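You operate a simulated robot arm through the tools that you are given. There is no shell and no other tool. Be economical: measure what you need, move in short steps, check, and stop when the job is done.

Carry out the task below with a simulated robot arm. There is one attempt and no reset: what you move stays moved.

Task
Pour about 80 ml of engine oil into the generator's oil cup and put its lid back on.
Fine: use the blue jug on the long table and stand it back where it stood. Set down upright: blue jug.

The check looks at the end state, three seconds after you hand in, the way a careful person would. Anything else that was tipped, shoved, dropped, spilled or broken makes it a failure. A push-on lid holds only when it is set on centred and level and pressed home; a screw cap is set on level and turned clockwise until tight.

Robot
A 7-joint arm with a two-finger parallel gripper, fixed in place. Base frame: the origin is at the foot of the arm, x ahead of it, y to its left, z up. Lengths are in mm, angles in rad, forces in N, time in s.
Its first joint turns from -2.897 to 2.897 rad. Payload 3.43 kg.
The tool frame sits at the grasp point between the pads (the TCP): z along the fingers, y along the line on which they close. The tips reach 30 mm beyond it. Largest opening 94 mm; finger width 28, thickness 10; the body of the gripper, 50 by 96 mm, starts 55 mm behind the TCP.
Orientation is that of the tool frame in the base frame, as [roll, pitch, yaw] about the fixed x, y, z axes, in that order (R = Rz(yaw) Ry(pitch) Rx(roll)). With the fingers straight down and closing along the base's y, the tool's x points along the base's -x, its y along +y and its z along -z.

Tools
- The arm moves only by the tool jog_arm. Its argument "targets" is a list of rows, each an object of numbers (a shift or turn left out is 0, a gripper value left out holds the last): "x", "y", "z": the shift along the base's x, y, z in units of 40 mm (1.0 is 40 mm); "wx", "wy", "wz": the turn, a rotation vector about the base's x, y, z in units of 8 degrees (1.0 is 8 degrees); "claw": the closure, from 0 (fully open) to 1 (shut). In form: [{"x": .., "y": .., "z": .., "wx": .., "wy": .., "wz": .., "claw": ..}, ...]. A call has 1 to 10 rows; each row shifts and turns the commanded pose from where the row before left it. A call with a number of a shift or a turn outside -1 to 1 is refused whole. A row lasts 0.2 s, in which the tool goes at most 50 mm and 0.15 rad; a call with a longer step from one row to the next is refused whole, and so is a gripper value outside its range. Where a pose cannot be reached the arm comes as near as it can. A force on the tool above 40 N (or 10 N above the force at the start of the call, whichever is more), or a blocked arm, ends the call early, and 0.2 s more pass. Each finger travels about 45 mm/s and halts on what it meets, pressing with about 22 N; the grip force reading is that of the motor and also rises with nothing between the fingers. The clock runs only during rows and for 0.2 s after the last one: add rows that do not move to give the fingers time. The reply holds the time, the measured pose of the TCP, the force on the tool along the base axes, the opening and the grip force, in the units named above and with some noise, with the torque about the TCP (base axes, N m) and any sound that the robot's microphone picked up, and new pictures: "pictures" is both (left out), scene, wrist or none.
- Cameras (640 x 400 px; columns grow to the right, rows downward): "scene" is fixed at [52.8, -499.4, 1222]; the picture's right is [0.41, -0.91, 0.00], its down [-0.62, -0.28, -0.73] and it looks along [0.67, 0.30, -0.68] (base axes); focal length 313 px, centre (320, 200). "wrist" rides on the gripper at [76, 14, -103] in the tool frame; the picture's right is [-0.18, 0.98, 0.00], its down [-0.75, -0.14, -0.64] and it looks along [-0.63, -0.12, 0.77] (tool axes); focal length 243 px, centre (320, 200). There is no depth. A picture from a camera that has moved, and an enlarged one, comes with that camera's place and axes in the base frame and with its lens.
- inspect(camera, box): a new picture of the part [left, top, right, bottom] of that camera's present view, enlarged. No time passes.
- sign_off(): hands the job in; it is judged then, once.

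Go step by step. Nothing tells you positions but the pictures and the camera data: compare them with the known pose of the tool, close in by small moves and look again before you grip or let go. The budget is 120 turns and 200 pictures, counting those below and the enlarged ones. Unless the task says otherwise, let go and move clear before handing in, and close with one line.

The tools are called after "Request:" as name(argument=value, ...) on one line, values as JSON. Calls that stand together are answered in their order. jog_arm: Moves the arm, as the interface text tells. Its arguments: {"type":"object","properties":{"targets":{"type":"array"},"pictures":{"type":"string","enum":["both","scene","wrist","none"]}},"required":["targets"]} The other tools are called the same way: inspect (camera, box) takes an enlarged picture of a part of a camera's view; sign_off () hands the job in.

At the start:

```text
t: 0.0
eef_pos: [341.0, -462.4, 985.4]
tool_rot: [-3.142, 0.0, -3.14]
ft_force: [0.2, 0.2, -0.3]
torque: [0.01, -0.01, 0.0]
finger_gap: 93.8
grip_force: 0.1
```

scene: 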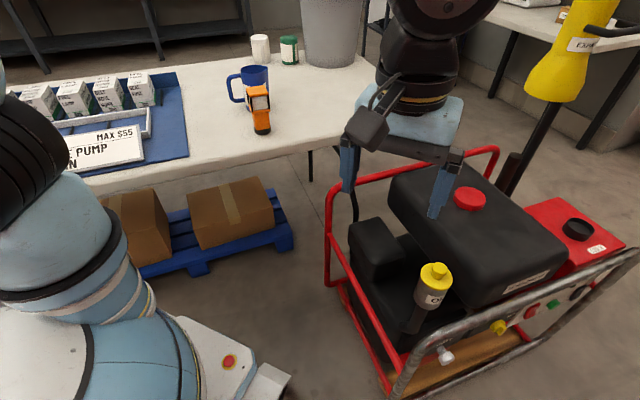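
wrist: 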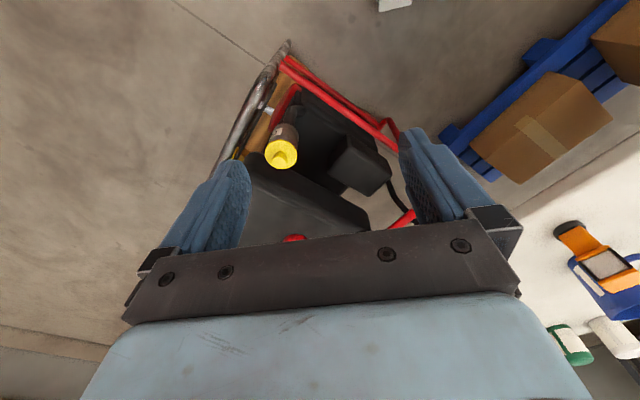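

I see the generator with a yellow-lidded oil cup to the right, and a long table with a blue jug on the left. I'll enlarge the key parts first.

Request:
inspect(camera="scene", box=[380, 230, 500, 350])

Request:
inspect(camera="scene", box=[200, 30, 330, 150])

Request:
inspect(camera="wrist", box=[220, 80, 420, 220])

Request:
inspect(camera="wrist", box=[520, 200, 640, 380])

```text
3.33 times, centred on (440, 290) of scene
camera zoom: at [52.8, -499.4, 1222.0], right [0.41, -0.91, 0.0], down [-0.62, -0.28, -0.73], along [0.67, 0.3, -0.68], focal length 1043 px, centre (-80, -100)
```

zoom: 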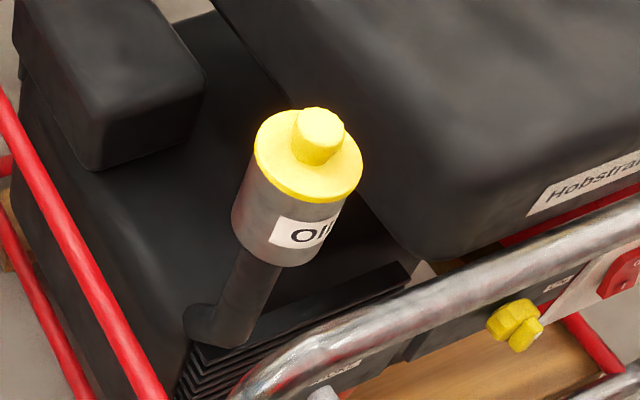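

```text
3.33 times, centred on (265, 90) of scene
camera zoom: at [52.8, -499.4, 1222.0], right [0.41, -0.91, 0.0], down [-0.62, -0.28, -0.73], along [0.67, 0.3, -0.68], focal length 1043 px, centre (503, 567)
```

zoom: 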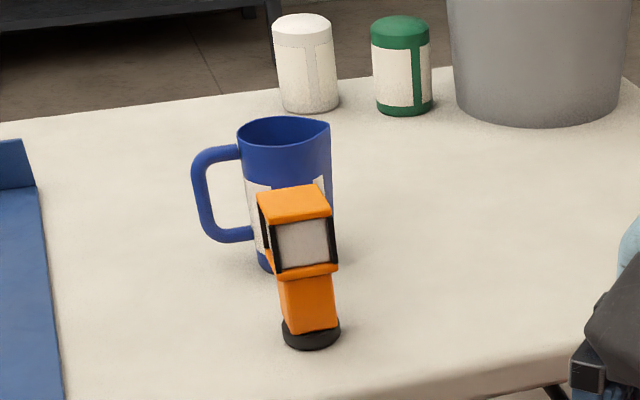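

```text
2.86 times, centred on (320, 150) of wrist
camera zoom: at [265.9, -449.2, 1088.6], right [0.18, 0.98, 0.0], down [0.75, -0.14, 0.64], along [0.63, -0.12, -0.77], focal length 693 px, centre (320, 343)
```

zoom: 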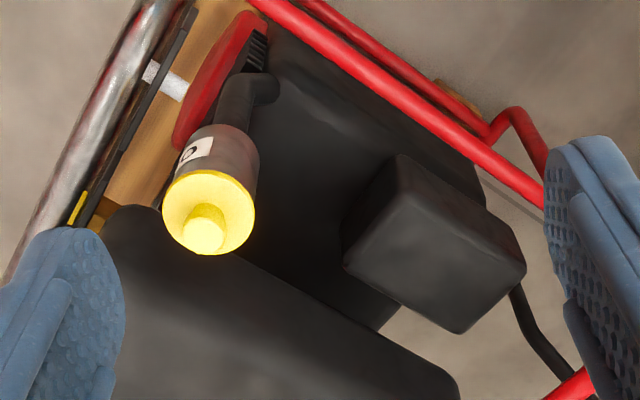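

```text
2.22 times, centred on (580, 290) of wrist
camera zoom: at [265.9, -449.2, 1088.6], right [0.18, 0.98, 0.0], down [0.75, -0.14, 0.64], along [0.63, -0.12, -0.77], focal length 539 px, centre (-258, 0)
```

zoom: 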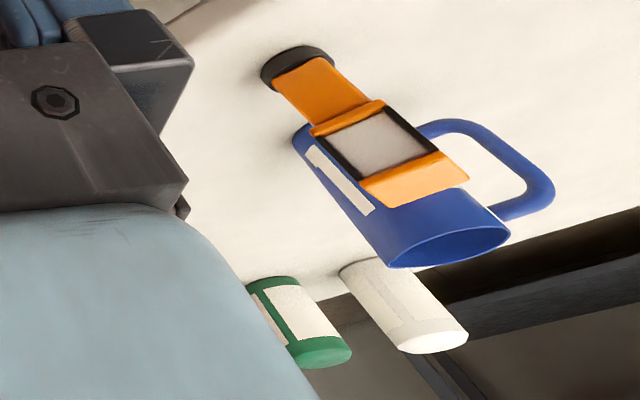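

The lid comes out at about (484, -569, 667) and the jug rim at about (770, 20, 890). I'll move over the cup for a better view.

Request:
jog_arm(targets=[{"x": 0.7, "y": -0.5, "z": -0.7}, {"x": 0.7, "y": -0.5, "z": -0.7}, {"x": 0.7, "y": -0.5, "z": -0.7}, {"x": 0.7, "y": -0.5, "z": -0.7}, {"x": 0.7, "y": -0.6, "z": -0.7}, {}])

```text
t: 1.4
eef_pos: [482.1, -568.6, 844.6]
tool_rot: [-3.142, -0.002, 3.141]
ft_force: [-0.1, 0.6, -0.5]
torque: [0.0, -0.03, 0.01]
finger_gap: 94.1
grip_force: 0.0
camera wrist: at [407.1, -555.7, 948.4], right [0.18, 0.98, 0.0], down [0.75, -0.14, 0.64], along [0.63, -0.12, -0.77], focal length 243 px, centre (320, 200)
```

scene: 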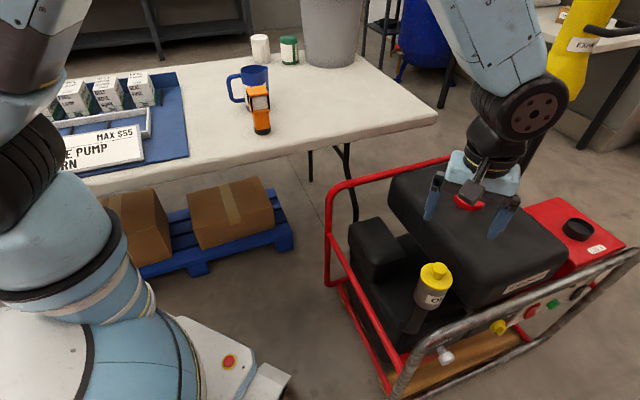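
wrist: 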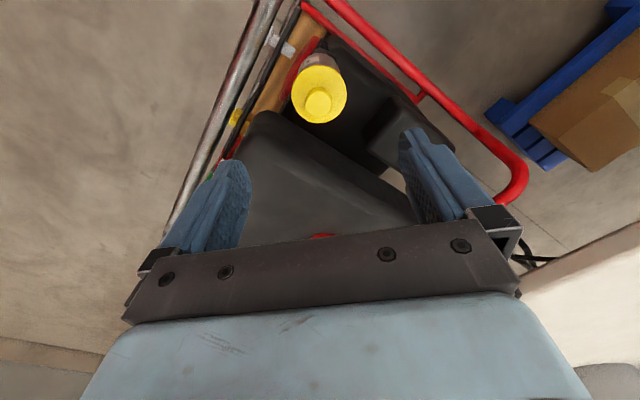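

Request:
inspect(camera="wrist", box=[240, 30, 400, 150])

Request:
inspect(camera="scene", box=[404, 250, 474, 320])

```text
3.33 times, centred on (320, 90) of wrist
camera zoom: at [407.1, -555.7, 948.4], right [0.18, 0.98, 0.0], down [0.75, -0.14, 0.64], along [0.63, -0.12, -0.77], focal length 809 px, centre (320, 567)
```

zoom: 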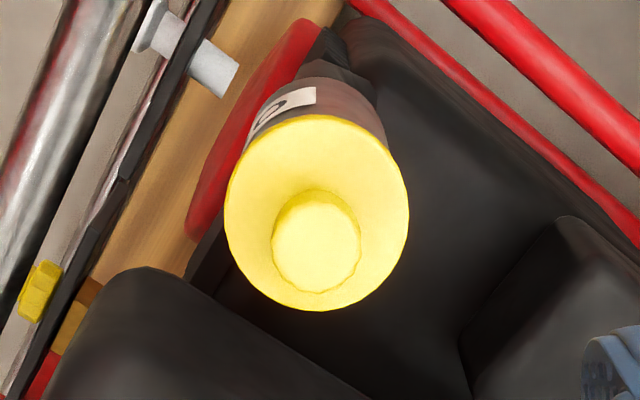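

```text
5.71 times, centred on (439, 285) of scene
camera zoom: at [52.8, -499.4, 1222.0], right [0.41, -0.91, 0.0], down [-0.62, -0.28, -0.73], along [0.67, 0.3, -0.68], focal length 1788 px, centre (-360, -286)
```

zoom: 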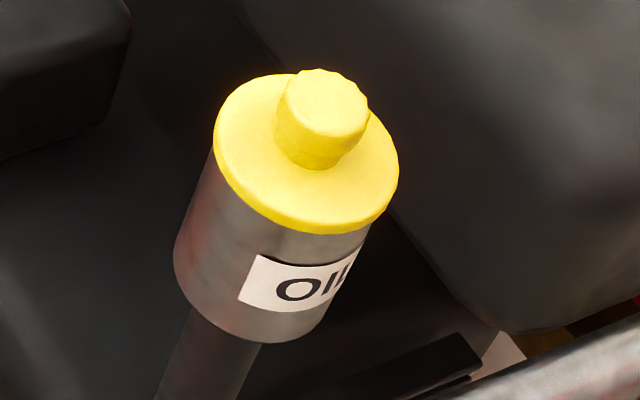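

Knob axis is about (488, -571), disc top z≈665, knob top z≈697. I'll half close and descend partway, then check alignment.

Request:
jog_arm(targets=[{"x": 0.15, "y": -0.06, "claw": 0.45}, {"z": -0.9}, {"z": -0.9}, {"z": -0.7}, {}, {}])

Request:
inspect(camera="scene", box=[394, 200, 494, 320])

```text
t: 2.8
eef_pos: [486.4, -568.2, 745.5]
tool_rot: [-3.14, -0.001, -3.142]
ft_force: [0.1, 0.6, -0.1]
torque: [0.01, 0.01, -0.02]
finger_gap: 51.9
grip_force: 0.2
camera wrist: at [411.5, -555.4, 848.1], right [0.18, 0.98, 0.0], down [0.75, -0.14, 0.64], along [0.63, -0.12, -0.77], focal length 243 px, centre (320, 200)
```

scene: 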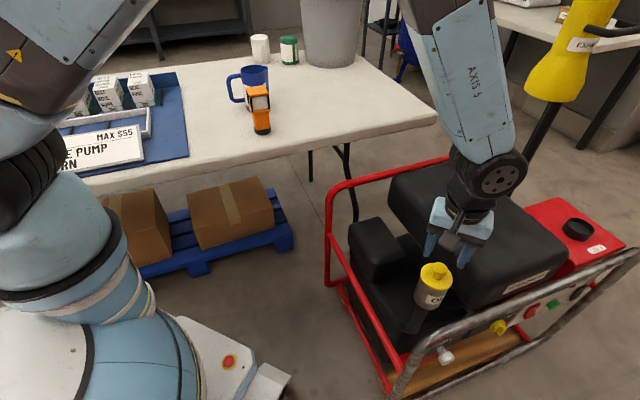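
wrist: 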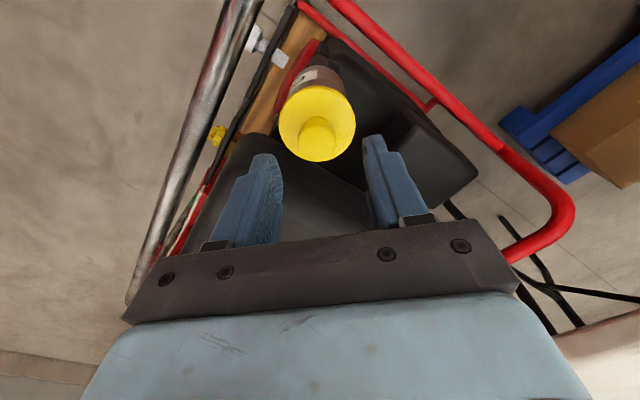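

```text
3.33 times, centred on (444, 260) of scene
camera zoom: at [52.8, -499.4, 1222.0], right [0.41, -0.91, 0.0], down [-0.62, -0.28, -0.73], along [0.67, 0.3, -0.68], focal length 1043 px, centre (-93, 0)
```

zoom: 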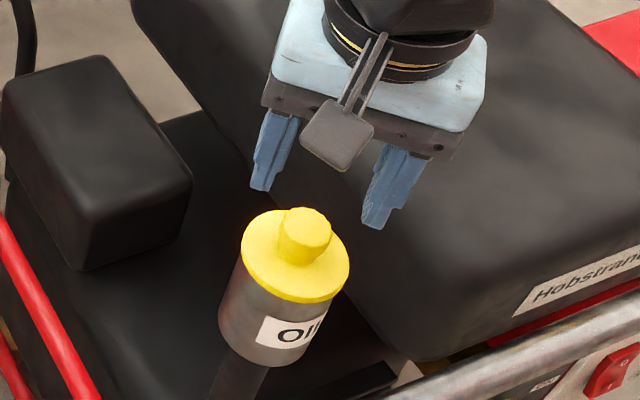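

Request:
inspect(camera="wrist", box=[240, 60, 400, 180])

```text
3.33 times, centred on (320, 120) of wrist
camera zoom: at [411.5, -555.4, 848.1], right [0.18, 0.98, 0.0], down [0.75, -0.14, 0.64], along [0.63, -0.12, -0.77], focal length 809 px, centre (320, 467)
```

zoom: 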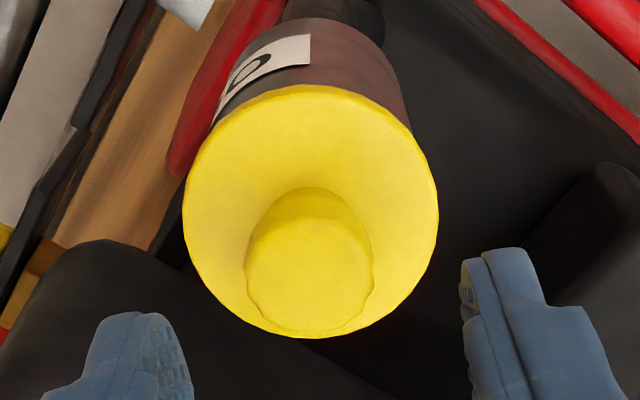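

Aligned to within 3 mm; I'll correct y, descend to z≈700 and close on the knob.

Request:
jog_arm(targets=[{"y": -0.08, "z": -0.5}, {"z": -0.6}, {}, {"claw": 1}, {"claw": 1}, {"claw": 1}, {"claw": 1}])

Request:
inspect(camera="scene", box=[394, 220, 474, 320])

```text
t: 4.4
eef_pos: [485.9, -572.3, 703.9]
tool_rot: [-3.14, 0.0, -3.141]
ft_force: [-0.5, 0.4, -0.2]
torque: [-0.05, 0.01, -0.02]
finger_gap: 28.1
grip_force: 22.0
heard: snap
camera wrist: at [410.6, -557.7, 806.1], right [0.18, 0.98, 0.0], down [0.75, -0.14, 0.64], along [0.63, -0.12, -0.77], focal length 243 px, centre (320, 200)
```

scene: 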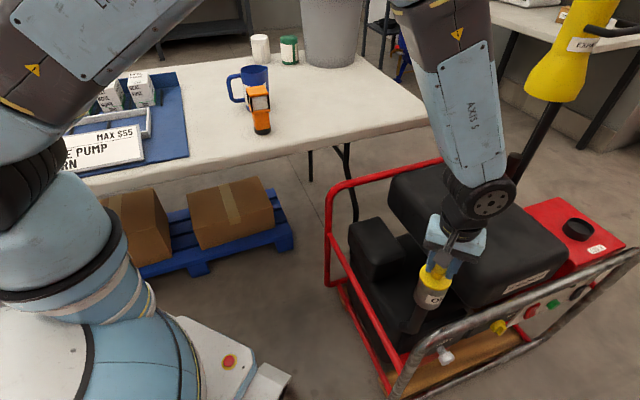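
wrist: 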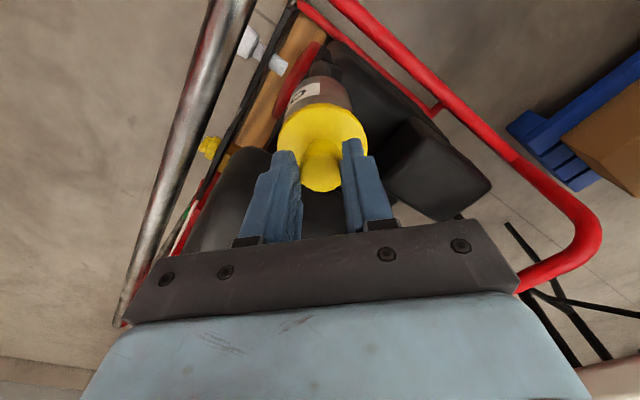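

```text
4.00 times, centred on (434, 270) of scene
camera zoom: at [52.8, -499.4, 1222.0], right [0.41, -0.91, 0.0], down [-0.62, -0.28, -0.73], along [0.67, 0.3, -0.68], focal length 1252 px, centre (-136, -80)
```

zoom: 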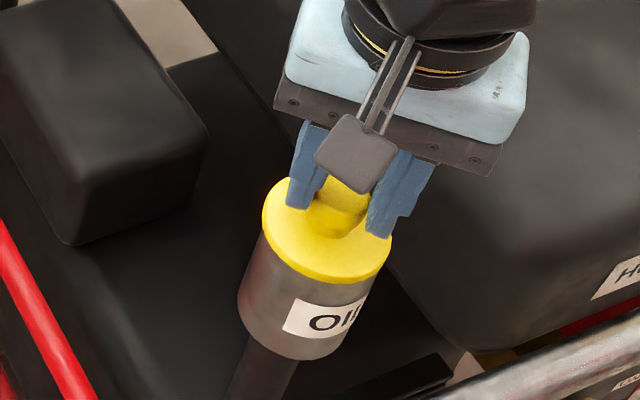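

Knob is gripped (28 mm) and a snap was heard, so it's a push-on lid. Lifting straight up gently.

Request:
jog_arm(targets=[{"z": 0.1}, {"z": 0.15}, {"z": 0.25}, {}])

Request:
inspect(camera="scene", box=[394, 220, 474, 320])

```text
t: 5.4
eef_pos: [488.5, -573.1, 722.5]
tool_rot: [3.141, 0.001, -3.141]
ft_force: [-0.2, 0.3, -0.7]
torque: [0.02, -0.02, -0.01]
finger_gap: 27.9
grip_force: 22.0
camera wrist: at [411.9, -559.2, 825.1], right [0.18, 0.98, 0.0], down [0.75, -0.14, 0.64], along [0.63, -0.12, -0.77], focal length 243 px, centre (320, 200)
```

scene: 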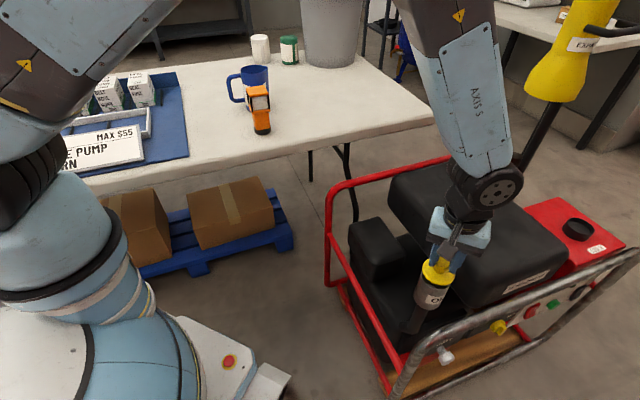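
wrist: 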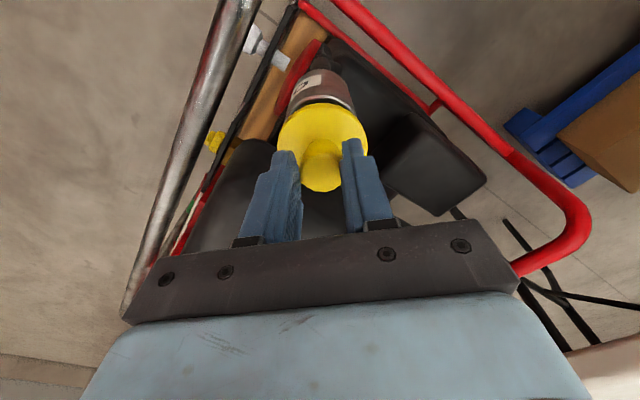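

```text
4.00 times, centred on (434, 270) of scene
camera zoom: at [52.8, -499.4, 1222.0], right [0.41, -0.91, 0.0], down [-0.62, -0.28, -0.73], along [0.67, 0.3, -0.68], focal length 1252 px, centre (-136, -80)
```

zoom: 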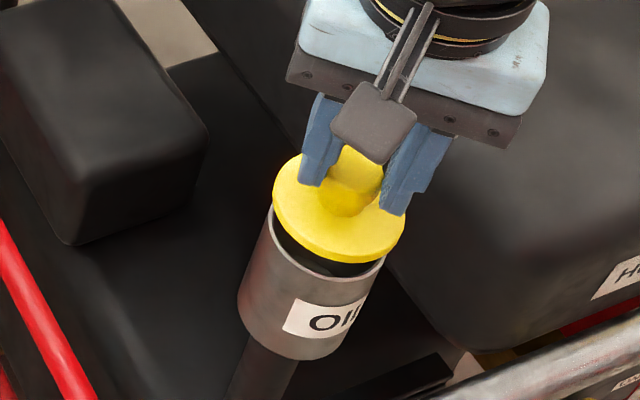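

Lid is free. I'll lift it higher and look into the cup and at the table.

Request:
jog_arm(targets=[{"z": 1}, {"z": 1}, {"z": 1}, {"z": 1, "x": -0.5}, {"z": 1, "x": -0.7}, {"x": -1}, {}])

Request:
inspect(camera="scene", box=[394, 250, 474, 330])

Request:
inspect(camera="wrist", box=[260, 0, 400, 120])

```text
t: 7.0
eef_pos: [400.9, -573.1, 923.6]
tool_rot: [-3.141, 0.002, 3.141]
ft_force: [0.6, -0.2, -0.8]
torque: [0.02, 0.01, 0.0]
finger_gap: 27.8
grip_force: 22.1
camera wrist: at [325.1, -560.4, 1027.0], right [0.18, 0.98, 0.0], down [0.75, -0.14, 0.64], along [0.63, -0.12, -0.77], focal length 243 px, centre (320, 200)
```

scene: 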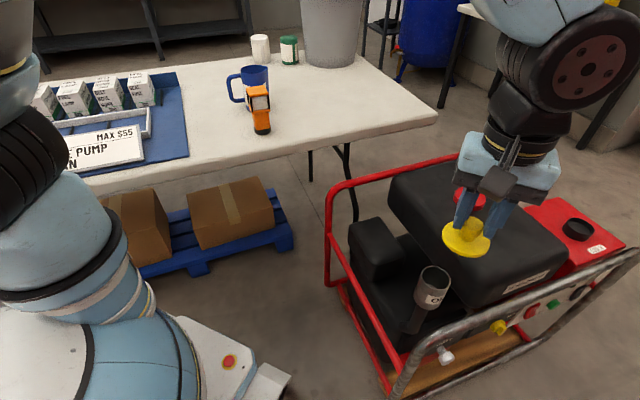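
wrist: 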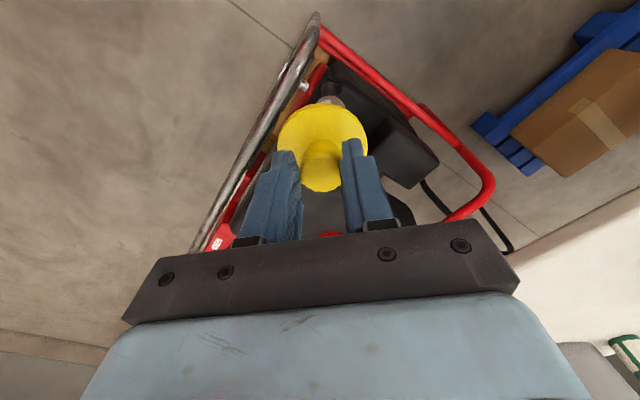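

```text
5.00 times, centred on (434, 290) of scene
camera zoom: at [52.8, -499.4, 1222.0], right [0.41, -0.91, 0.0], down [-0.62, -0.28, -0.73], along [0.67, 0.3, -0.68], focal length 1565 px, centre (-250, -250)
```

zoom: 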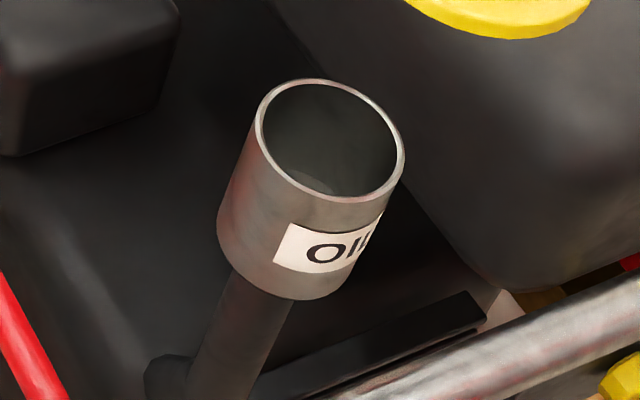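

```text
3.33 times, centred on (330, 60) of wrist
camera zoom: at [325.1, -560.4, 1027.0], right [0.18, 0.98, 0.0], down [0.75, -0.14, 0.64], along [0.63, -0.12, -0.77], focal length 809 px, centre (287, 667)
```

zoom: 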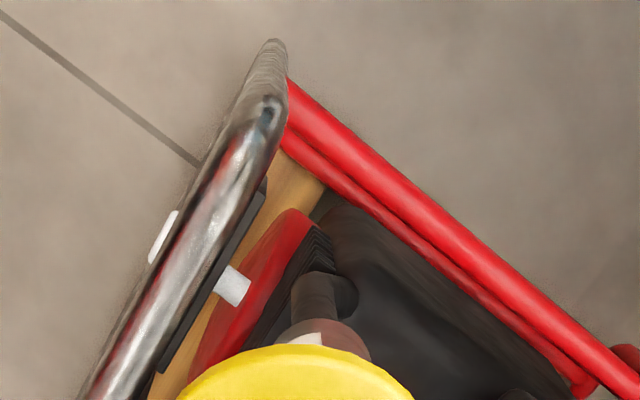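

Cup is open: ~58 mm inside. Now I move with the lid toward the table, high, to survey the jug and a free spot.

Request:
jog_arm(targets=[{"z": 0.5, "y": 1, "x": 0.15}, {"z": 0.5, "y": 1, "x": 0.15}, {"z": 0.5, "y": 1, "x": 0.15}, {"z": 0.5, "y": 1, "x": 0.15}, {"y": 1, "x": 0.15}, {"y": 1, "x": 0.15}, {"y": 1, "x": 0.15}, {"y": 1, "x": 0.15}, {"y": 1, "x": 0.15}, {"y": 1, "x": 0.15}])

```text
t: 9.2
eef_pos: [457.8, -171.4, 1003.7]
tool_rot: [3.141, 0.0, 3.141]
ft_force: [0.4, -0.4, 0.0]
torque: [0.03, 0.0, 0.0]
finger_gap: 27.6
grip_force: 22.4
camera wrist: at [382.1, -159.1, 1107.3], right [0.18, 0.98, 0.0], down [0.75, -0.14, 0.64], along [0.63, -0.12, -0.77], focal length 243 px, centre (320, 200)
```

scene: 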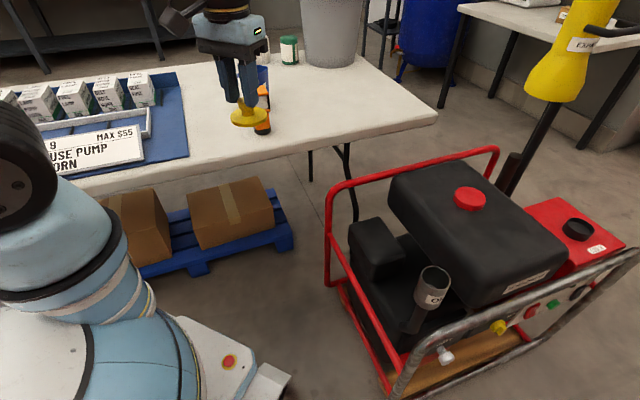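
wrist: 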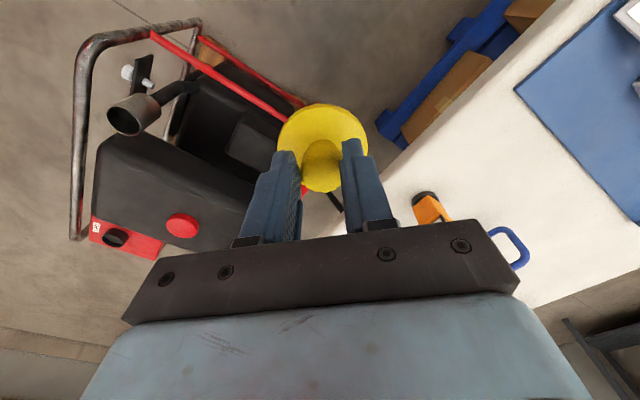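

Tester foot ≈ (727, -10, 735), so table z ≈ 735, and the jug is likely nearer (872, 92). I'll take the lid over the free table spot (820, -140).

Request:
jog_arm(targets=[{"x": 1, "y": 0.08}, {"x": 1, "y": 0.08}, {"x": 1, "y": 0.08}, {"x": 1, "y": 0.08, "z": -0.5}, {"x": 1, "y": 0.08, "z": -0.5}, {"x": 1, "y": 0.08, "z": -0.5}, {"x": 1, "y": 0.08, "z": -0.5}, {"x": 1, "y": 0.08, "z": -0.5}, {"x": 1, "y": 0.08, "z": -0.5}, {}])

Request:
inspect(camera="scene", box=[200, 30, 400, 170])

```text
t: 11.4
eef_pos: [820.7, -145.8, 879.4]
tool_rot: [-3.14, 0.0, -3.141]
ft_force: [0.8, 0.6, 0.0]
torque: [0.01, -0.01, -0.01]
finger_gap: 27.5
grip_force: 22.3
camera wrist: at [745.6, -132.4, 983.1], right [0.18, 0.98, 0.0], down [0.75, -0.14, 0.64], along [0.63, -0.12, -0.77], focal length 243 px, centre (320, 200)
```

scene: 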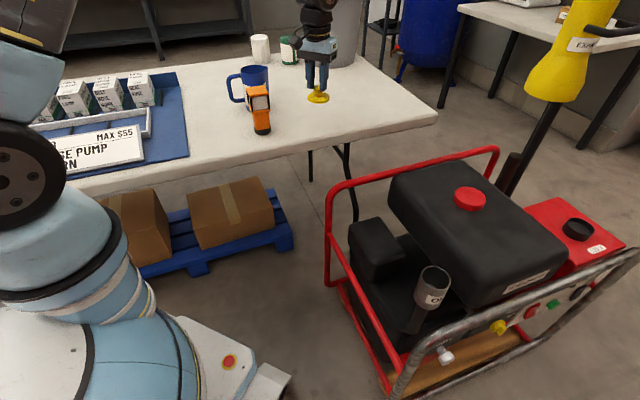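
wrist: 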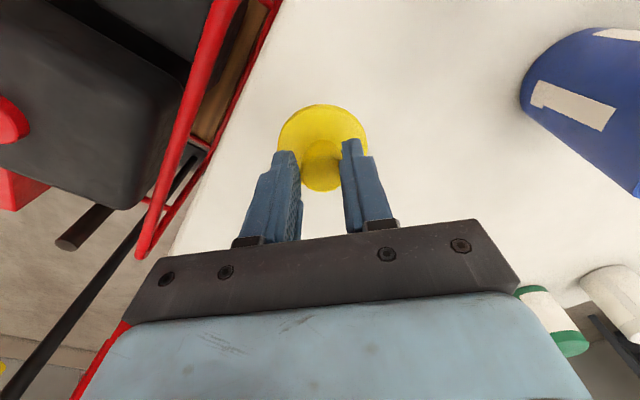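

```text
2.86 times, centred on (300, 100) of scene
camera zoom: at [52.8, -499.4, 1222.0], right [0.41, -0.91, 0.0], down [-0.62, -0.28, -0.73], along [0.67, 0.3, -0.68], focal length 894 px, centre (377, 486)
```

zoom: 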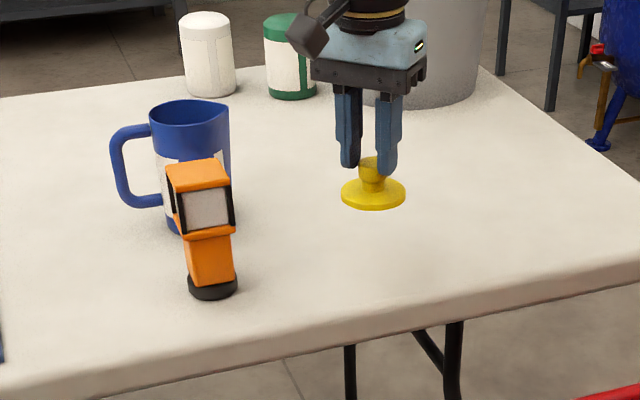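

Spot is clear. Lowering the lid to just above the table.

Request:
jog_arm(targets=[{"z": -1}, {"z": -0.9}, {"z": -0.25}, {}])

Request:
inspect(camera="scene", box=[270, 70, 370, 140])

```text
t: 12.4
eef_pos: [818.3, -142.0, 796.2]
tool_rot: [3.141, 0.003, -3.142]
ft_force: [5.7, -2.0, 22.2]
torque: [-0.04, -0.46, -0.13]
finger_gap: 27.6
grip_force: 22.1
camera wrist: at [743.3, -129.7, 899.5], right [0.18, 0.98, 0.0], down [0.75, -0.14, 0.64], along [0.63, -0.12, -0.77], focal length 243 px, centre (320, 200)
```

scene: 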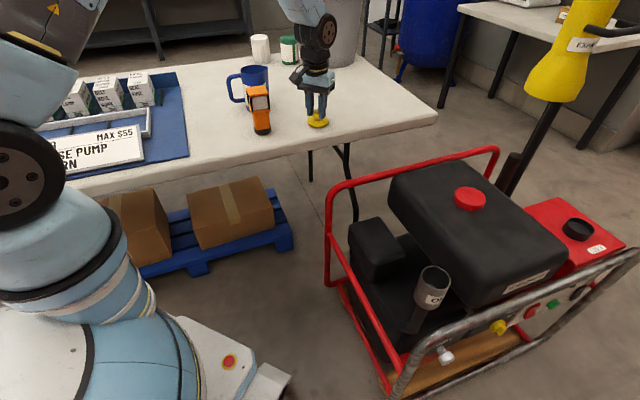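
wrist: 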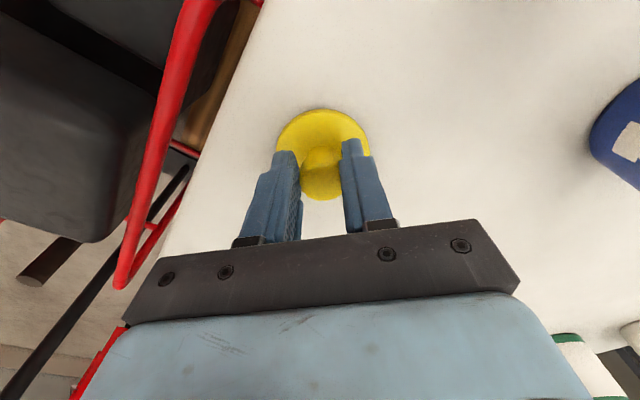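

```text
5.71 times, centred on (320, 105) of scene
camera zoom: at [52.8, -499.4, 1222.0], right [0.41, -0.91, 0.0], down [-0.62, -0.28, -0.73], along [0.67, 0.3, -0.68], focal length 1788 px, centre (320, 743)
```

zoom: 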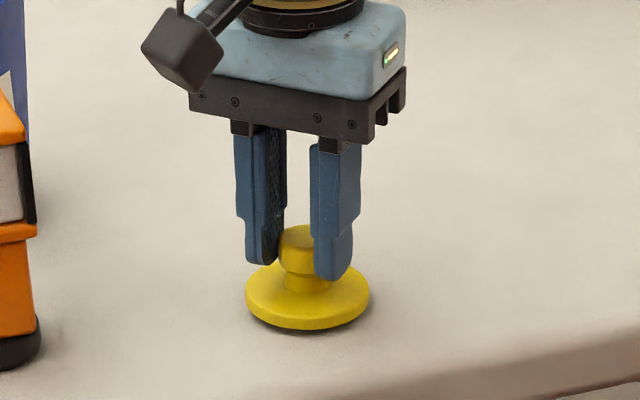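

Lid touches the table with 22 N. I'll ease off slightly then open.

Request:
jog_arm(targets=[{"z": 0.06}, {}, {}], pictures="none")

```text
t: 13.2
eef_pos: [817.5, -143.5, 796.8]
tool_rot: [3.141, -0.004, 3.141]
ft_force: [-1.0, -0.1, 1.5]
torque: [-0.02, 0.02, 0.01]
finger_gap: 27.3
grip_force: 22.2
```

Request:
jog_arm(targets=[{"claw": 0.65}, {"claw": 0.6}, {"claw": 0.5}, {}, {"z": 0.5}, {"z": 0.8}, {"z": 0.8}])

Request:
inspect(camera="scene", box=[270, 70, 370, 140])

```text
t: 14.8
eef_pos: [819.4, -141.3, 882.4]
tool_rot: [-3.141, -0.002, -3.141]
ft_force: [0.5, 0.5, -0.4]
torque: [0.01, 0.05, -0.01]
finger_gap: 46.9
grip_force: 0.0
camera wrist: at [743.4, -128.1, 985.7], right [0.18, 0.98, 0.0], down [0.75, -0.14, 0.64], along [0.63, -0.12, -0.77], focal length 243 px, centre (320, 200)
```

scene: 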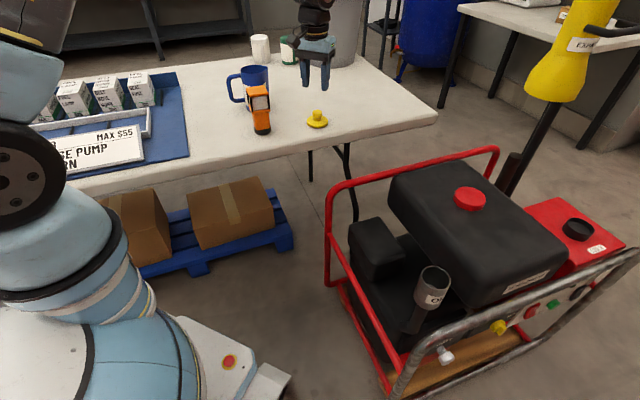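
wrist: 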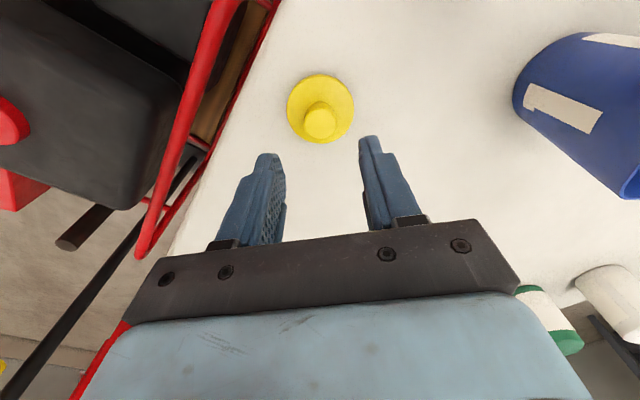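

```text
5.71 times, centred on (320, 105) of scene
camera zoom: at [52.8, -499.4, 1222.0], right [0.41, -0.91, 0.0], down [-0.62, -0.28, -0.73], along [0.67, 0.3, -0.68], focal length 1788 px, centre (320, 743)
```

zoom: 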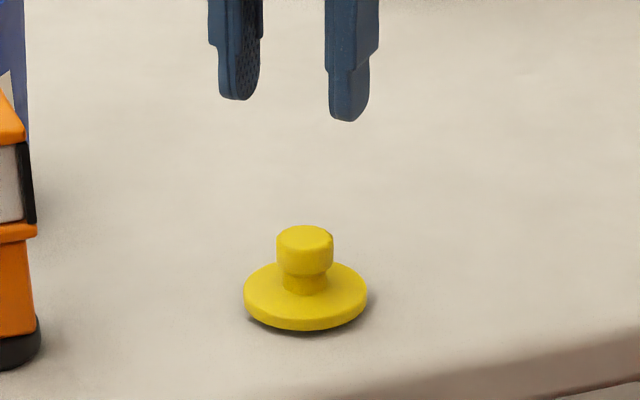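

Lid is standing flat. Now I move up over the jug to look at it from above.

Request:
jog_arm(targets=[{"z": 1, "claw": 0}, {"z": 1}, {"z": 0.9, "y": 0.6}, {"y": 1, "z": 0.2, "x": -0.2}, {"y": 1, "x": -0.2}, {"y": 1, "x": -0.2}, {"y": 1, "x": -0.2}, {"y": 1}, {}])

Request:
inspect(camera="wrist", box=[220, 20, 460, 200])

```text
t: 16.8
eef_pos: [784.7, 82.6, 1010.2]
tool_rot: [-3.141, 0.0, 3.14]
ft_force: [-0.1, 0.1, 0.2]
torque: [0.04, 0.01, 0.02]
finger_gap: 93.9
grip_force: 0.1
camera wrist: at [710.5, 95.6, 1113.8], right [0.18, 0.98, 0.0], down [0.75, -0.14, 0.64], along [0.63, -0.12, -0.77], focal length 243 px, centre (320, 200)
```

scene: 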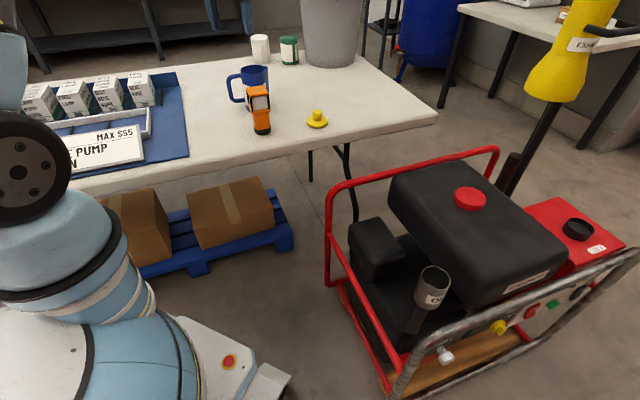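
wrist: 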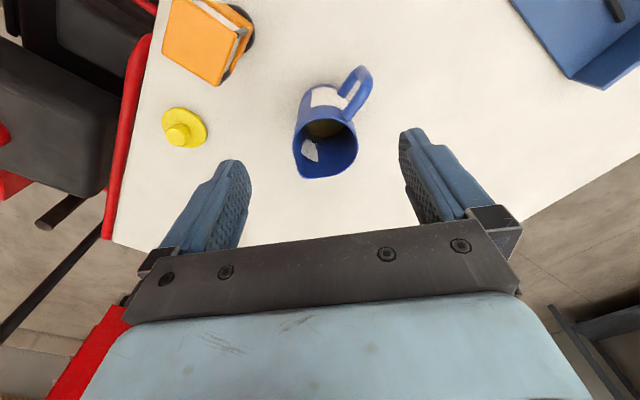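

```text
2.22 times, centred on (340, 110) of wrist
camera zoom: at [710.5, 95.6, 1113.8], right [0.18, 0.98, 0.0], down [0.75, -0.14, 0.64], along [0.63, -0.12, -0.77], focal length 539 px, centre (276, 400)
```

zoom: 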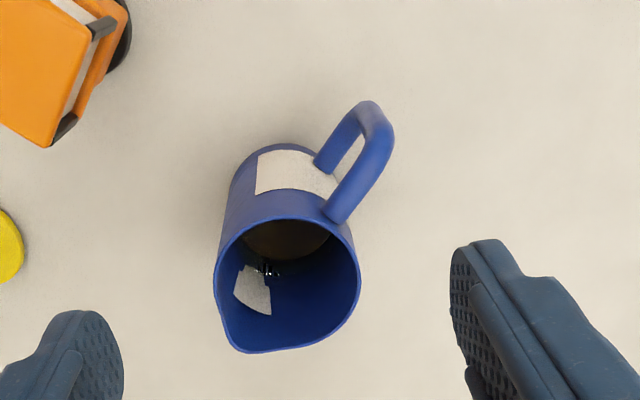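

Jug axis ≈ (845, 78), rim z≈857, Ø≈75; spout points az -45°, handle az 135°. The tester blocks the robot side, so I'll come over the handle side, tool pitched 45° down toward az -45°, with fingers straddling the body. First the yaw, up high.

Request:
jog_arm(targets=[{"wz": -0.9375, "y": 0.3}, {"wz": -0.9375, "y": 0.3}, {"wz": -0.9375, "y": 0.3}, {"wz": -0.9375, "y": 0.3}, {"wz": -0.9375, "y": 0.3}, {"wz": -0.9375, "y": 0.3}, {}], pictures="none")

Request:
jog_arm(targets=[{"wx": -0.663, "wy": -0.663}, {"wx": -0.663, "wy": -0.663}, {"wx": -0.663, "wy": -0.663}, {"wx": -0.663, "wy": -0.663}, {"wx": -0.663, "wy": -0.663}, {"wx": -0.663, "wy": -0.663}, {}])

```text
t: 18.4
eef_pos: [786.3, 154.4, 1007.9]
tool_rot: [3.141, 0.001, 2.354]
ft_force: [-1.4, 0.9, -0.3]
torque: [-0.02, 0.0, -0.01]
finger_gap: 94.0
grip_force: 0.0
```

```text
t: 20.0
eef_pos: [786.4, 154.2, 1007.5]
tool_rot: [-3.141, 0.787, 2.358]
ft_force: [-0.4, 0.1, 0.1]
torque: [-0.01, 0.01, 0.0]
finger_gap: 94.1
grip_force: 0.1
camera wrist: at [708.7, 251.4, 1025.3], right [0.79, 0.6, 0.13], down [-0.04, -0.15, 0.99], along [0.62, -0.78, -0.1], focal length 243 px, centre (320, 200)
```

scene: 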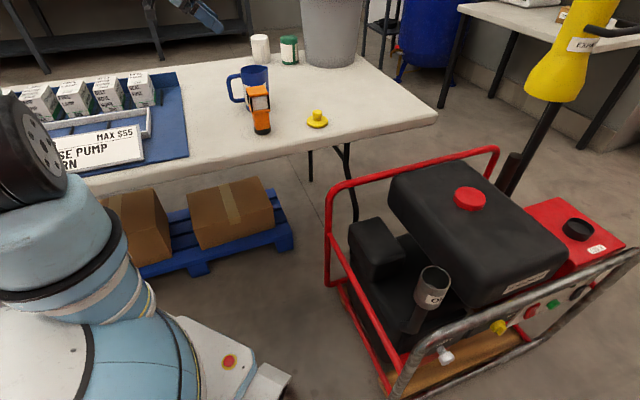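
wrist: 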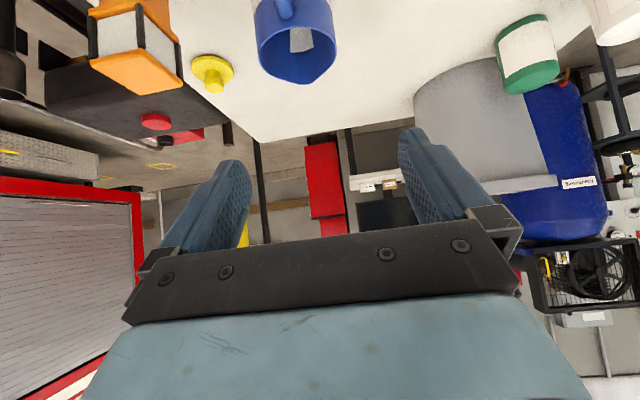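

Orientation reached. The spout azimuth (-46°) confirms; jug axis ≈ (842, 80). Moving down to pre-grasp 130 mm back along the tool axis.

Request:
jog_arm(targets=[{"z": -0.7, "x": -0.12, "y": -0.12}, {"z": -0.8, "x": -0.12, "y": -0.12}, {"z": -0.7}, {}])

Request:
inspect(camera="scene", box=[180, 0, 340, 140])

```text
t: 21.0
eef_pos: [778.3, 143.4, 918.1]
tool_rot: [-3.141, 0.785, 2.357]
ft_force: [0.7, -0.4, -0.5]
torque: [0.02, -0.01, -0.02]
finger_gap: 94.1
grip_force: 0.1
camera wrist: at [700.3, 242.0, 937.7], right [0.79, 0.6, 0.13], down [-0.04, -0.16, 0.99], along [0.62, -0.78, -0.1], focal length 243 px, centre (320, 200)
```

scene: 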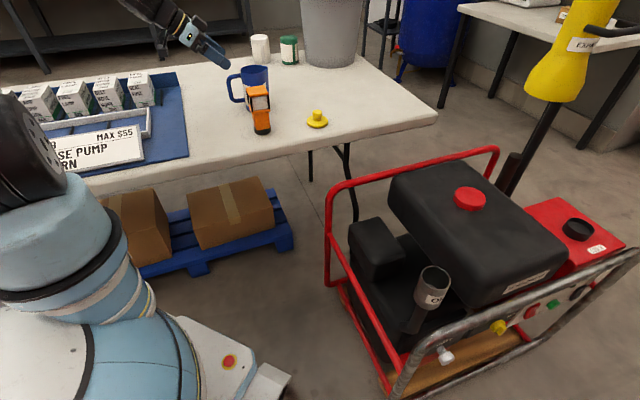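
wrist: 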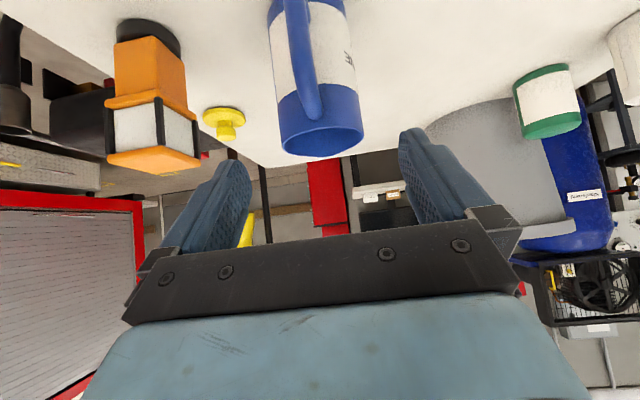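

```text
2.86 times, centred on (260, 70) of scene
camera zoom: at [52.8, -499.4, 1222.0], right [0.41, -0.91, 0.0], down [-0.62, -0.28, -0.73], along [0.67, 0.3, -0.68], focal length 894 px, centre (491, 571)
```

zoom: 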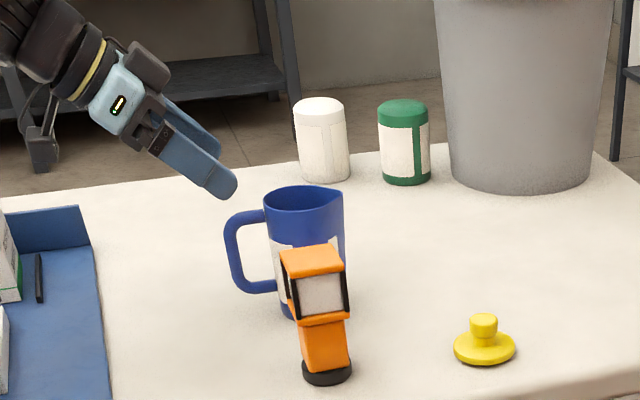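

Lateral alignment is good. Advancing 90 mm along the tool axis, then checking.

Request:
jog_arm(targets=[{"x": 0.38, "y": -0.38, "z": -0.53}, {"x": 0.38, "y": -0.38, "z": -0.53}, {"x": 0.38, "y": -0.38, "z": -0.53}, {}])

Request:
inspect(camera="scene", box=[200, 30, 320, 130])

```text
t: 22.0
eef_pos: [825.6, 99.9, 857.0]
tool_rot: [3.141, 0.784, 2.356]
ft_force: [-0.8, 0.2, -1.0]
torque: [-0.02, 0.01, 0.03]
finger_gap: 94.1
grip_force: 0.0
camera wrist: at [746.9, 198.3, 874.9], right [0.79, 0.6, 0.13], down [-0.04, -0.16, 0.99], along [0.62, -0.78, -0.1], focal length 243 px, centre (320, 200)
```

scene: 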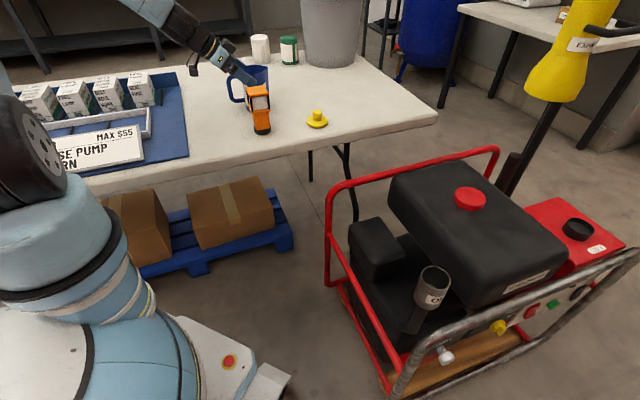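
wrist: 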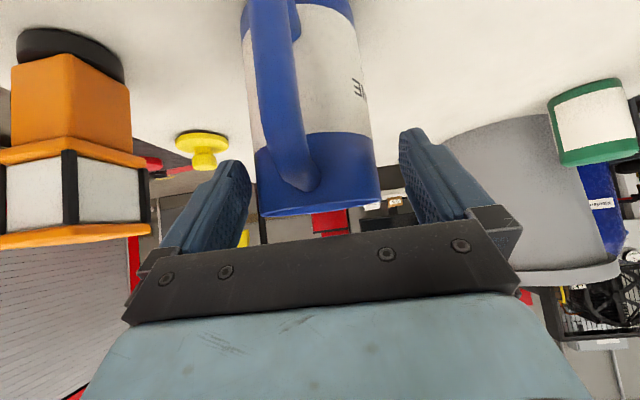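

```text
4.00 times, centred on (260, 80) of scene
camera zoom: at [52.8, -499.4, 1222.0], right [0.41, -0.91, 0.0], down [-0.62, -0.28, -0.73], along [0.67, 0.3, -0.68], focal length 1252 px, centre (560, 680)
```

zoom: 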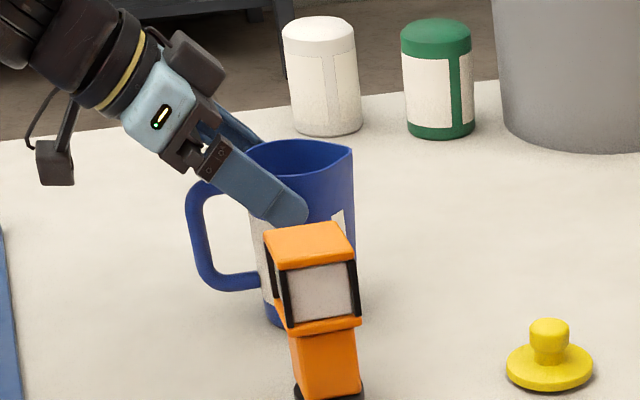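

Straddling is centred. Advancing another 36 mm and closing gently.

Request:
jog_arm(targets=[{"x": 0.22, "y": -0.22, "z": -0.32}, {"x": 0.22, "y": -0.22, "z": -0.32}, {}])

Request:
inspect(camera="wrist", box=[200, 80, 460, 260])

Request:
inspect(camera="scene", box=[200, 30, 320, 130])

```text
t: 22.6
eef_pos: [842.6, 84.2, 836.7]
tool_rot: [3.132, 0.789, 2.349]
ft_force: [-2.5, 2.1, 13.7]
torque: [0.5, 0.55, 0.02]
finger_gap: 94.2
grip_force: 0.1
stopped in row 3: the force on the tool passed its limit at 50 N (the readings are from after the stop); the commanded pose is now the measured one
camera wrist: at [765.2, 182.1, 855.3], right [0.79, 0.6, 0.14], down [-0.05, -0.16, 0.99], along [0.62, -0.78, -0.09], focal length 243 px, centre (320, 200)
```

scene: 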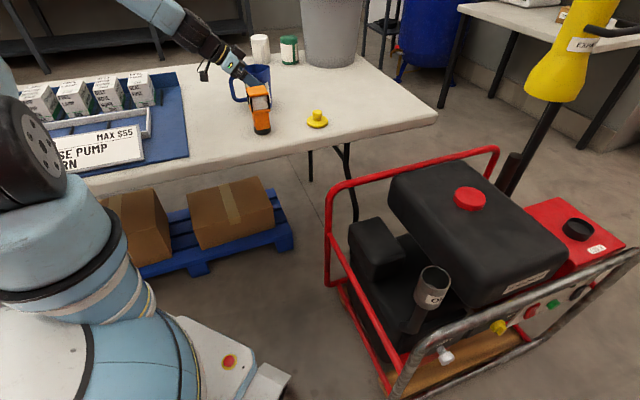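
wrist: 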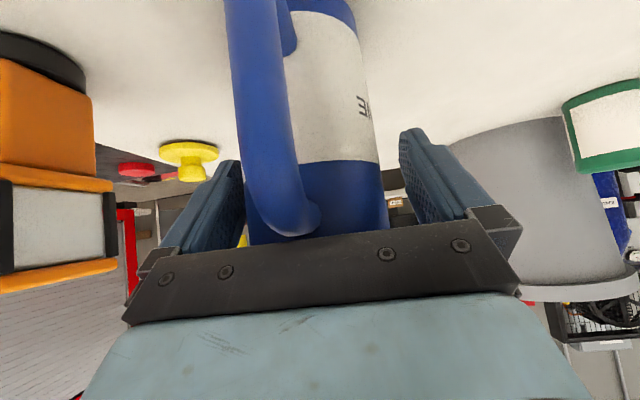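

```text
2.22 times, centred on (330, 170) of wrist
camera zoom: at [765.2, 182.1, 855.3], right [0.79, 0.6, 0.14], down [-0.05, -0.16, 0.99], along [0.62, -0.78, -0.09], focal length 539 px, centre (298, 267)
```

zoom: 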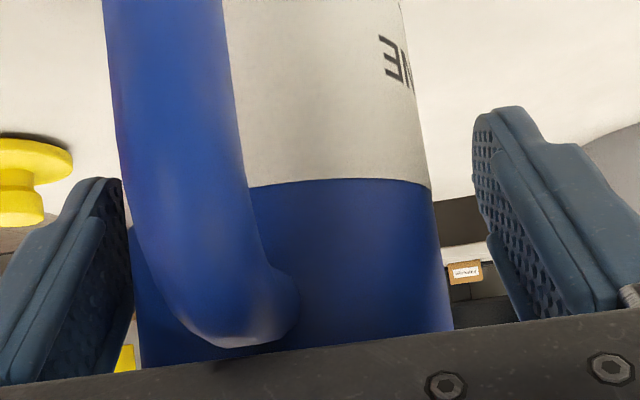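

```text
4.00 times, centred on (260, 80) of scene
camera zoom: at [52.8, -499.4, 1222.0], right [0.41, -0.91, 0.0], down [-0.62, -0.28, -0.73], along [0.67, 0.3, -0.68], focal length 1252 px, centre (560, 680)
```

zoom: 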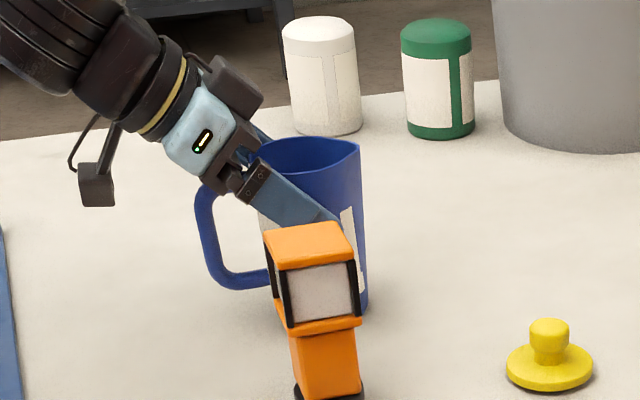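

The palm touched the rim and nudged the jug; backing off 12 mm along the tool.

Request:
jog_arm(targets=[{"x": -0.15, "y": 0.15, "z": 0.21}, {}, {}])

Request:
inspect(camera="scene", box=[200, 30, 320, 130])

```text
t: 23.4
eef_pos: [838.6, 86.6, 843.1]
tool_rot: [3.134, 0.787, 2.351]
ft_force: [-0.9, -0.4, 0.1]
torque: [-0.01, 0.02, -0.01]
finger_gap: 94.0
grip_force: 0.2
camera wrist: at [759.5, 186.2, 862.3], right [0.79, 0.6, 0.14], down [-0.05, -0.16, 0.99], along [0.62, -0.78, -0.09], focal length 243 px, centre (320, 200)
```

scene: 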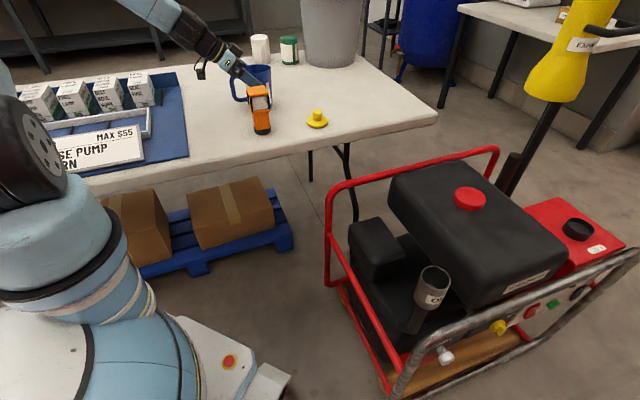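
wrist: 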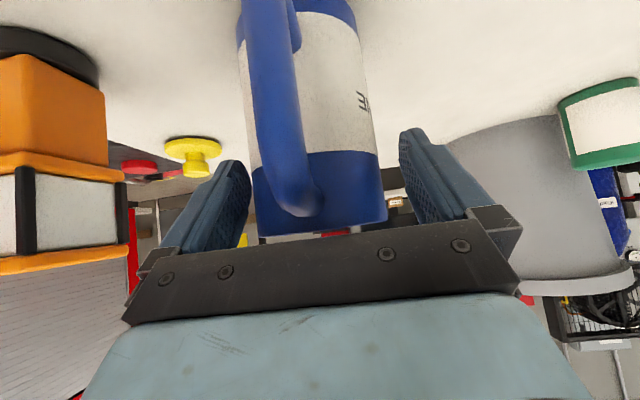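

```text
4.00 times, centred on (260, 80) of scene
camera zoom: at [52.8, -499.4, 1222.0], right [0.41, -0.91, 0.0], down [-0.62, -0.28, -0.73], along [0.67, 0.3, -0.68], focal length 1252 px, centre (560, 680)
```

zoom: 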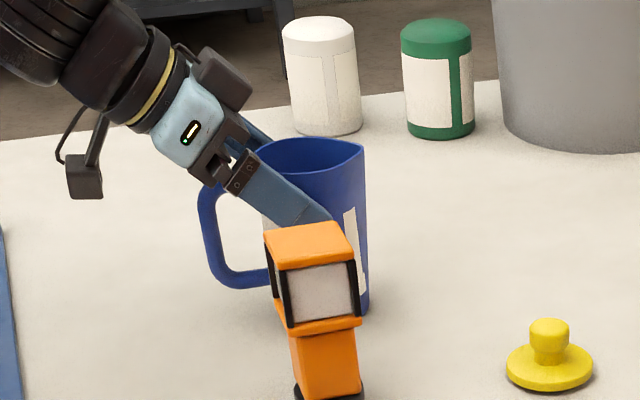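

Jug slid ~9 mm toward the spout; I'll put it back to its original spot at the end. I'll steepen the tool by 10° for palm clearance, then centre the pads on the jug axis.

Request:
jog_arm(targets=[{"wx": 0.442, "wy": 0.442}, {"wx": 0.442, "wy": 0.442}, {"x": 0.12, "y": -0.15, "z": -0.15}, {"x": 0.08, "y": -0.13, "z": -0.15}, {}])

Request:
inspect(camera="scene", box=[200, 30, 320, 130])

```text
t: 24.6
eef_pos: [846.1, 79.3, 832.6]
tool_rot: [3.134, 0.612, 2.35]
ft_force: [-0.5, 1.2, 0.7]
torque: [0.0, 0.0, -0.03]
finger_gap: 94.0
grip_force: 0.0
camera wrist: at [771.4, 173.3, 872.2], right [0.8, 0.59, 0.11], down [0.07, -0.28, 0.96], along [0.59, -0.76, -0.26], focal length 243 px, centre (320, 200)
```

scene: 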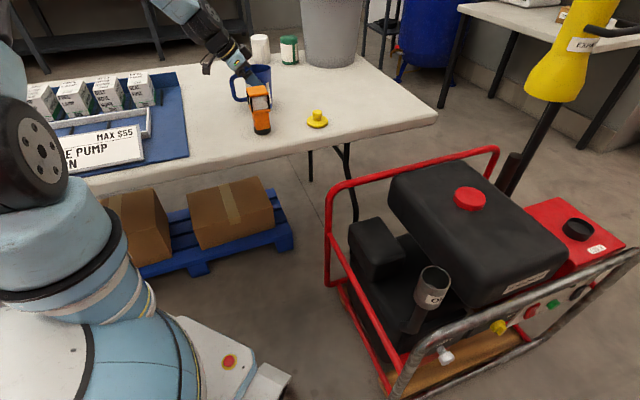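
wrist: 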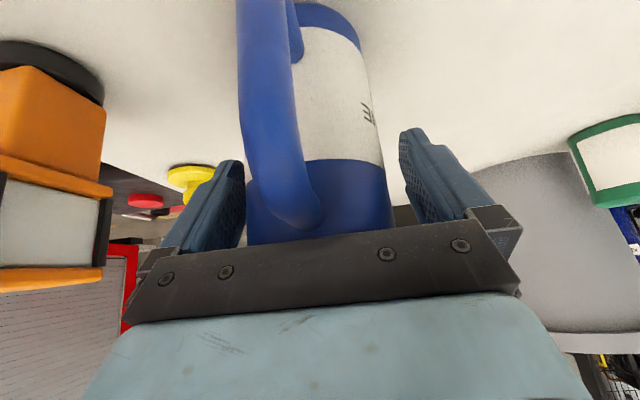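

```text
4.00 times, centred on (260, 80) of scene
camera zoom: at [52.8, -499.4, 1222.0], right [0.41, -0.91, 0.0], down [-0.62, -0.28, -0.73], along [0.67, 0.3, -0.68], focal length 1252 px, centre (560, 680)
```

zoom: 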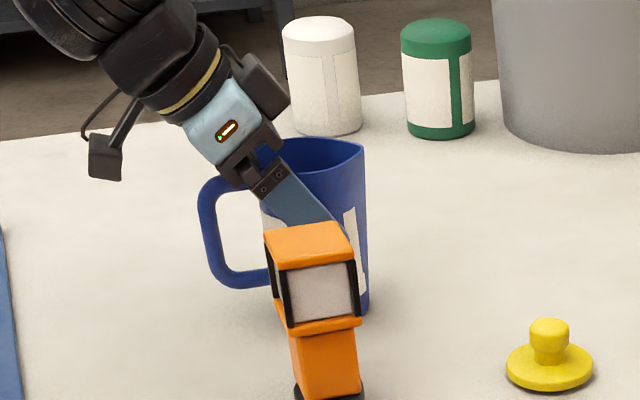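

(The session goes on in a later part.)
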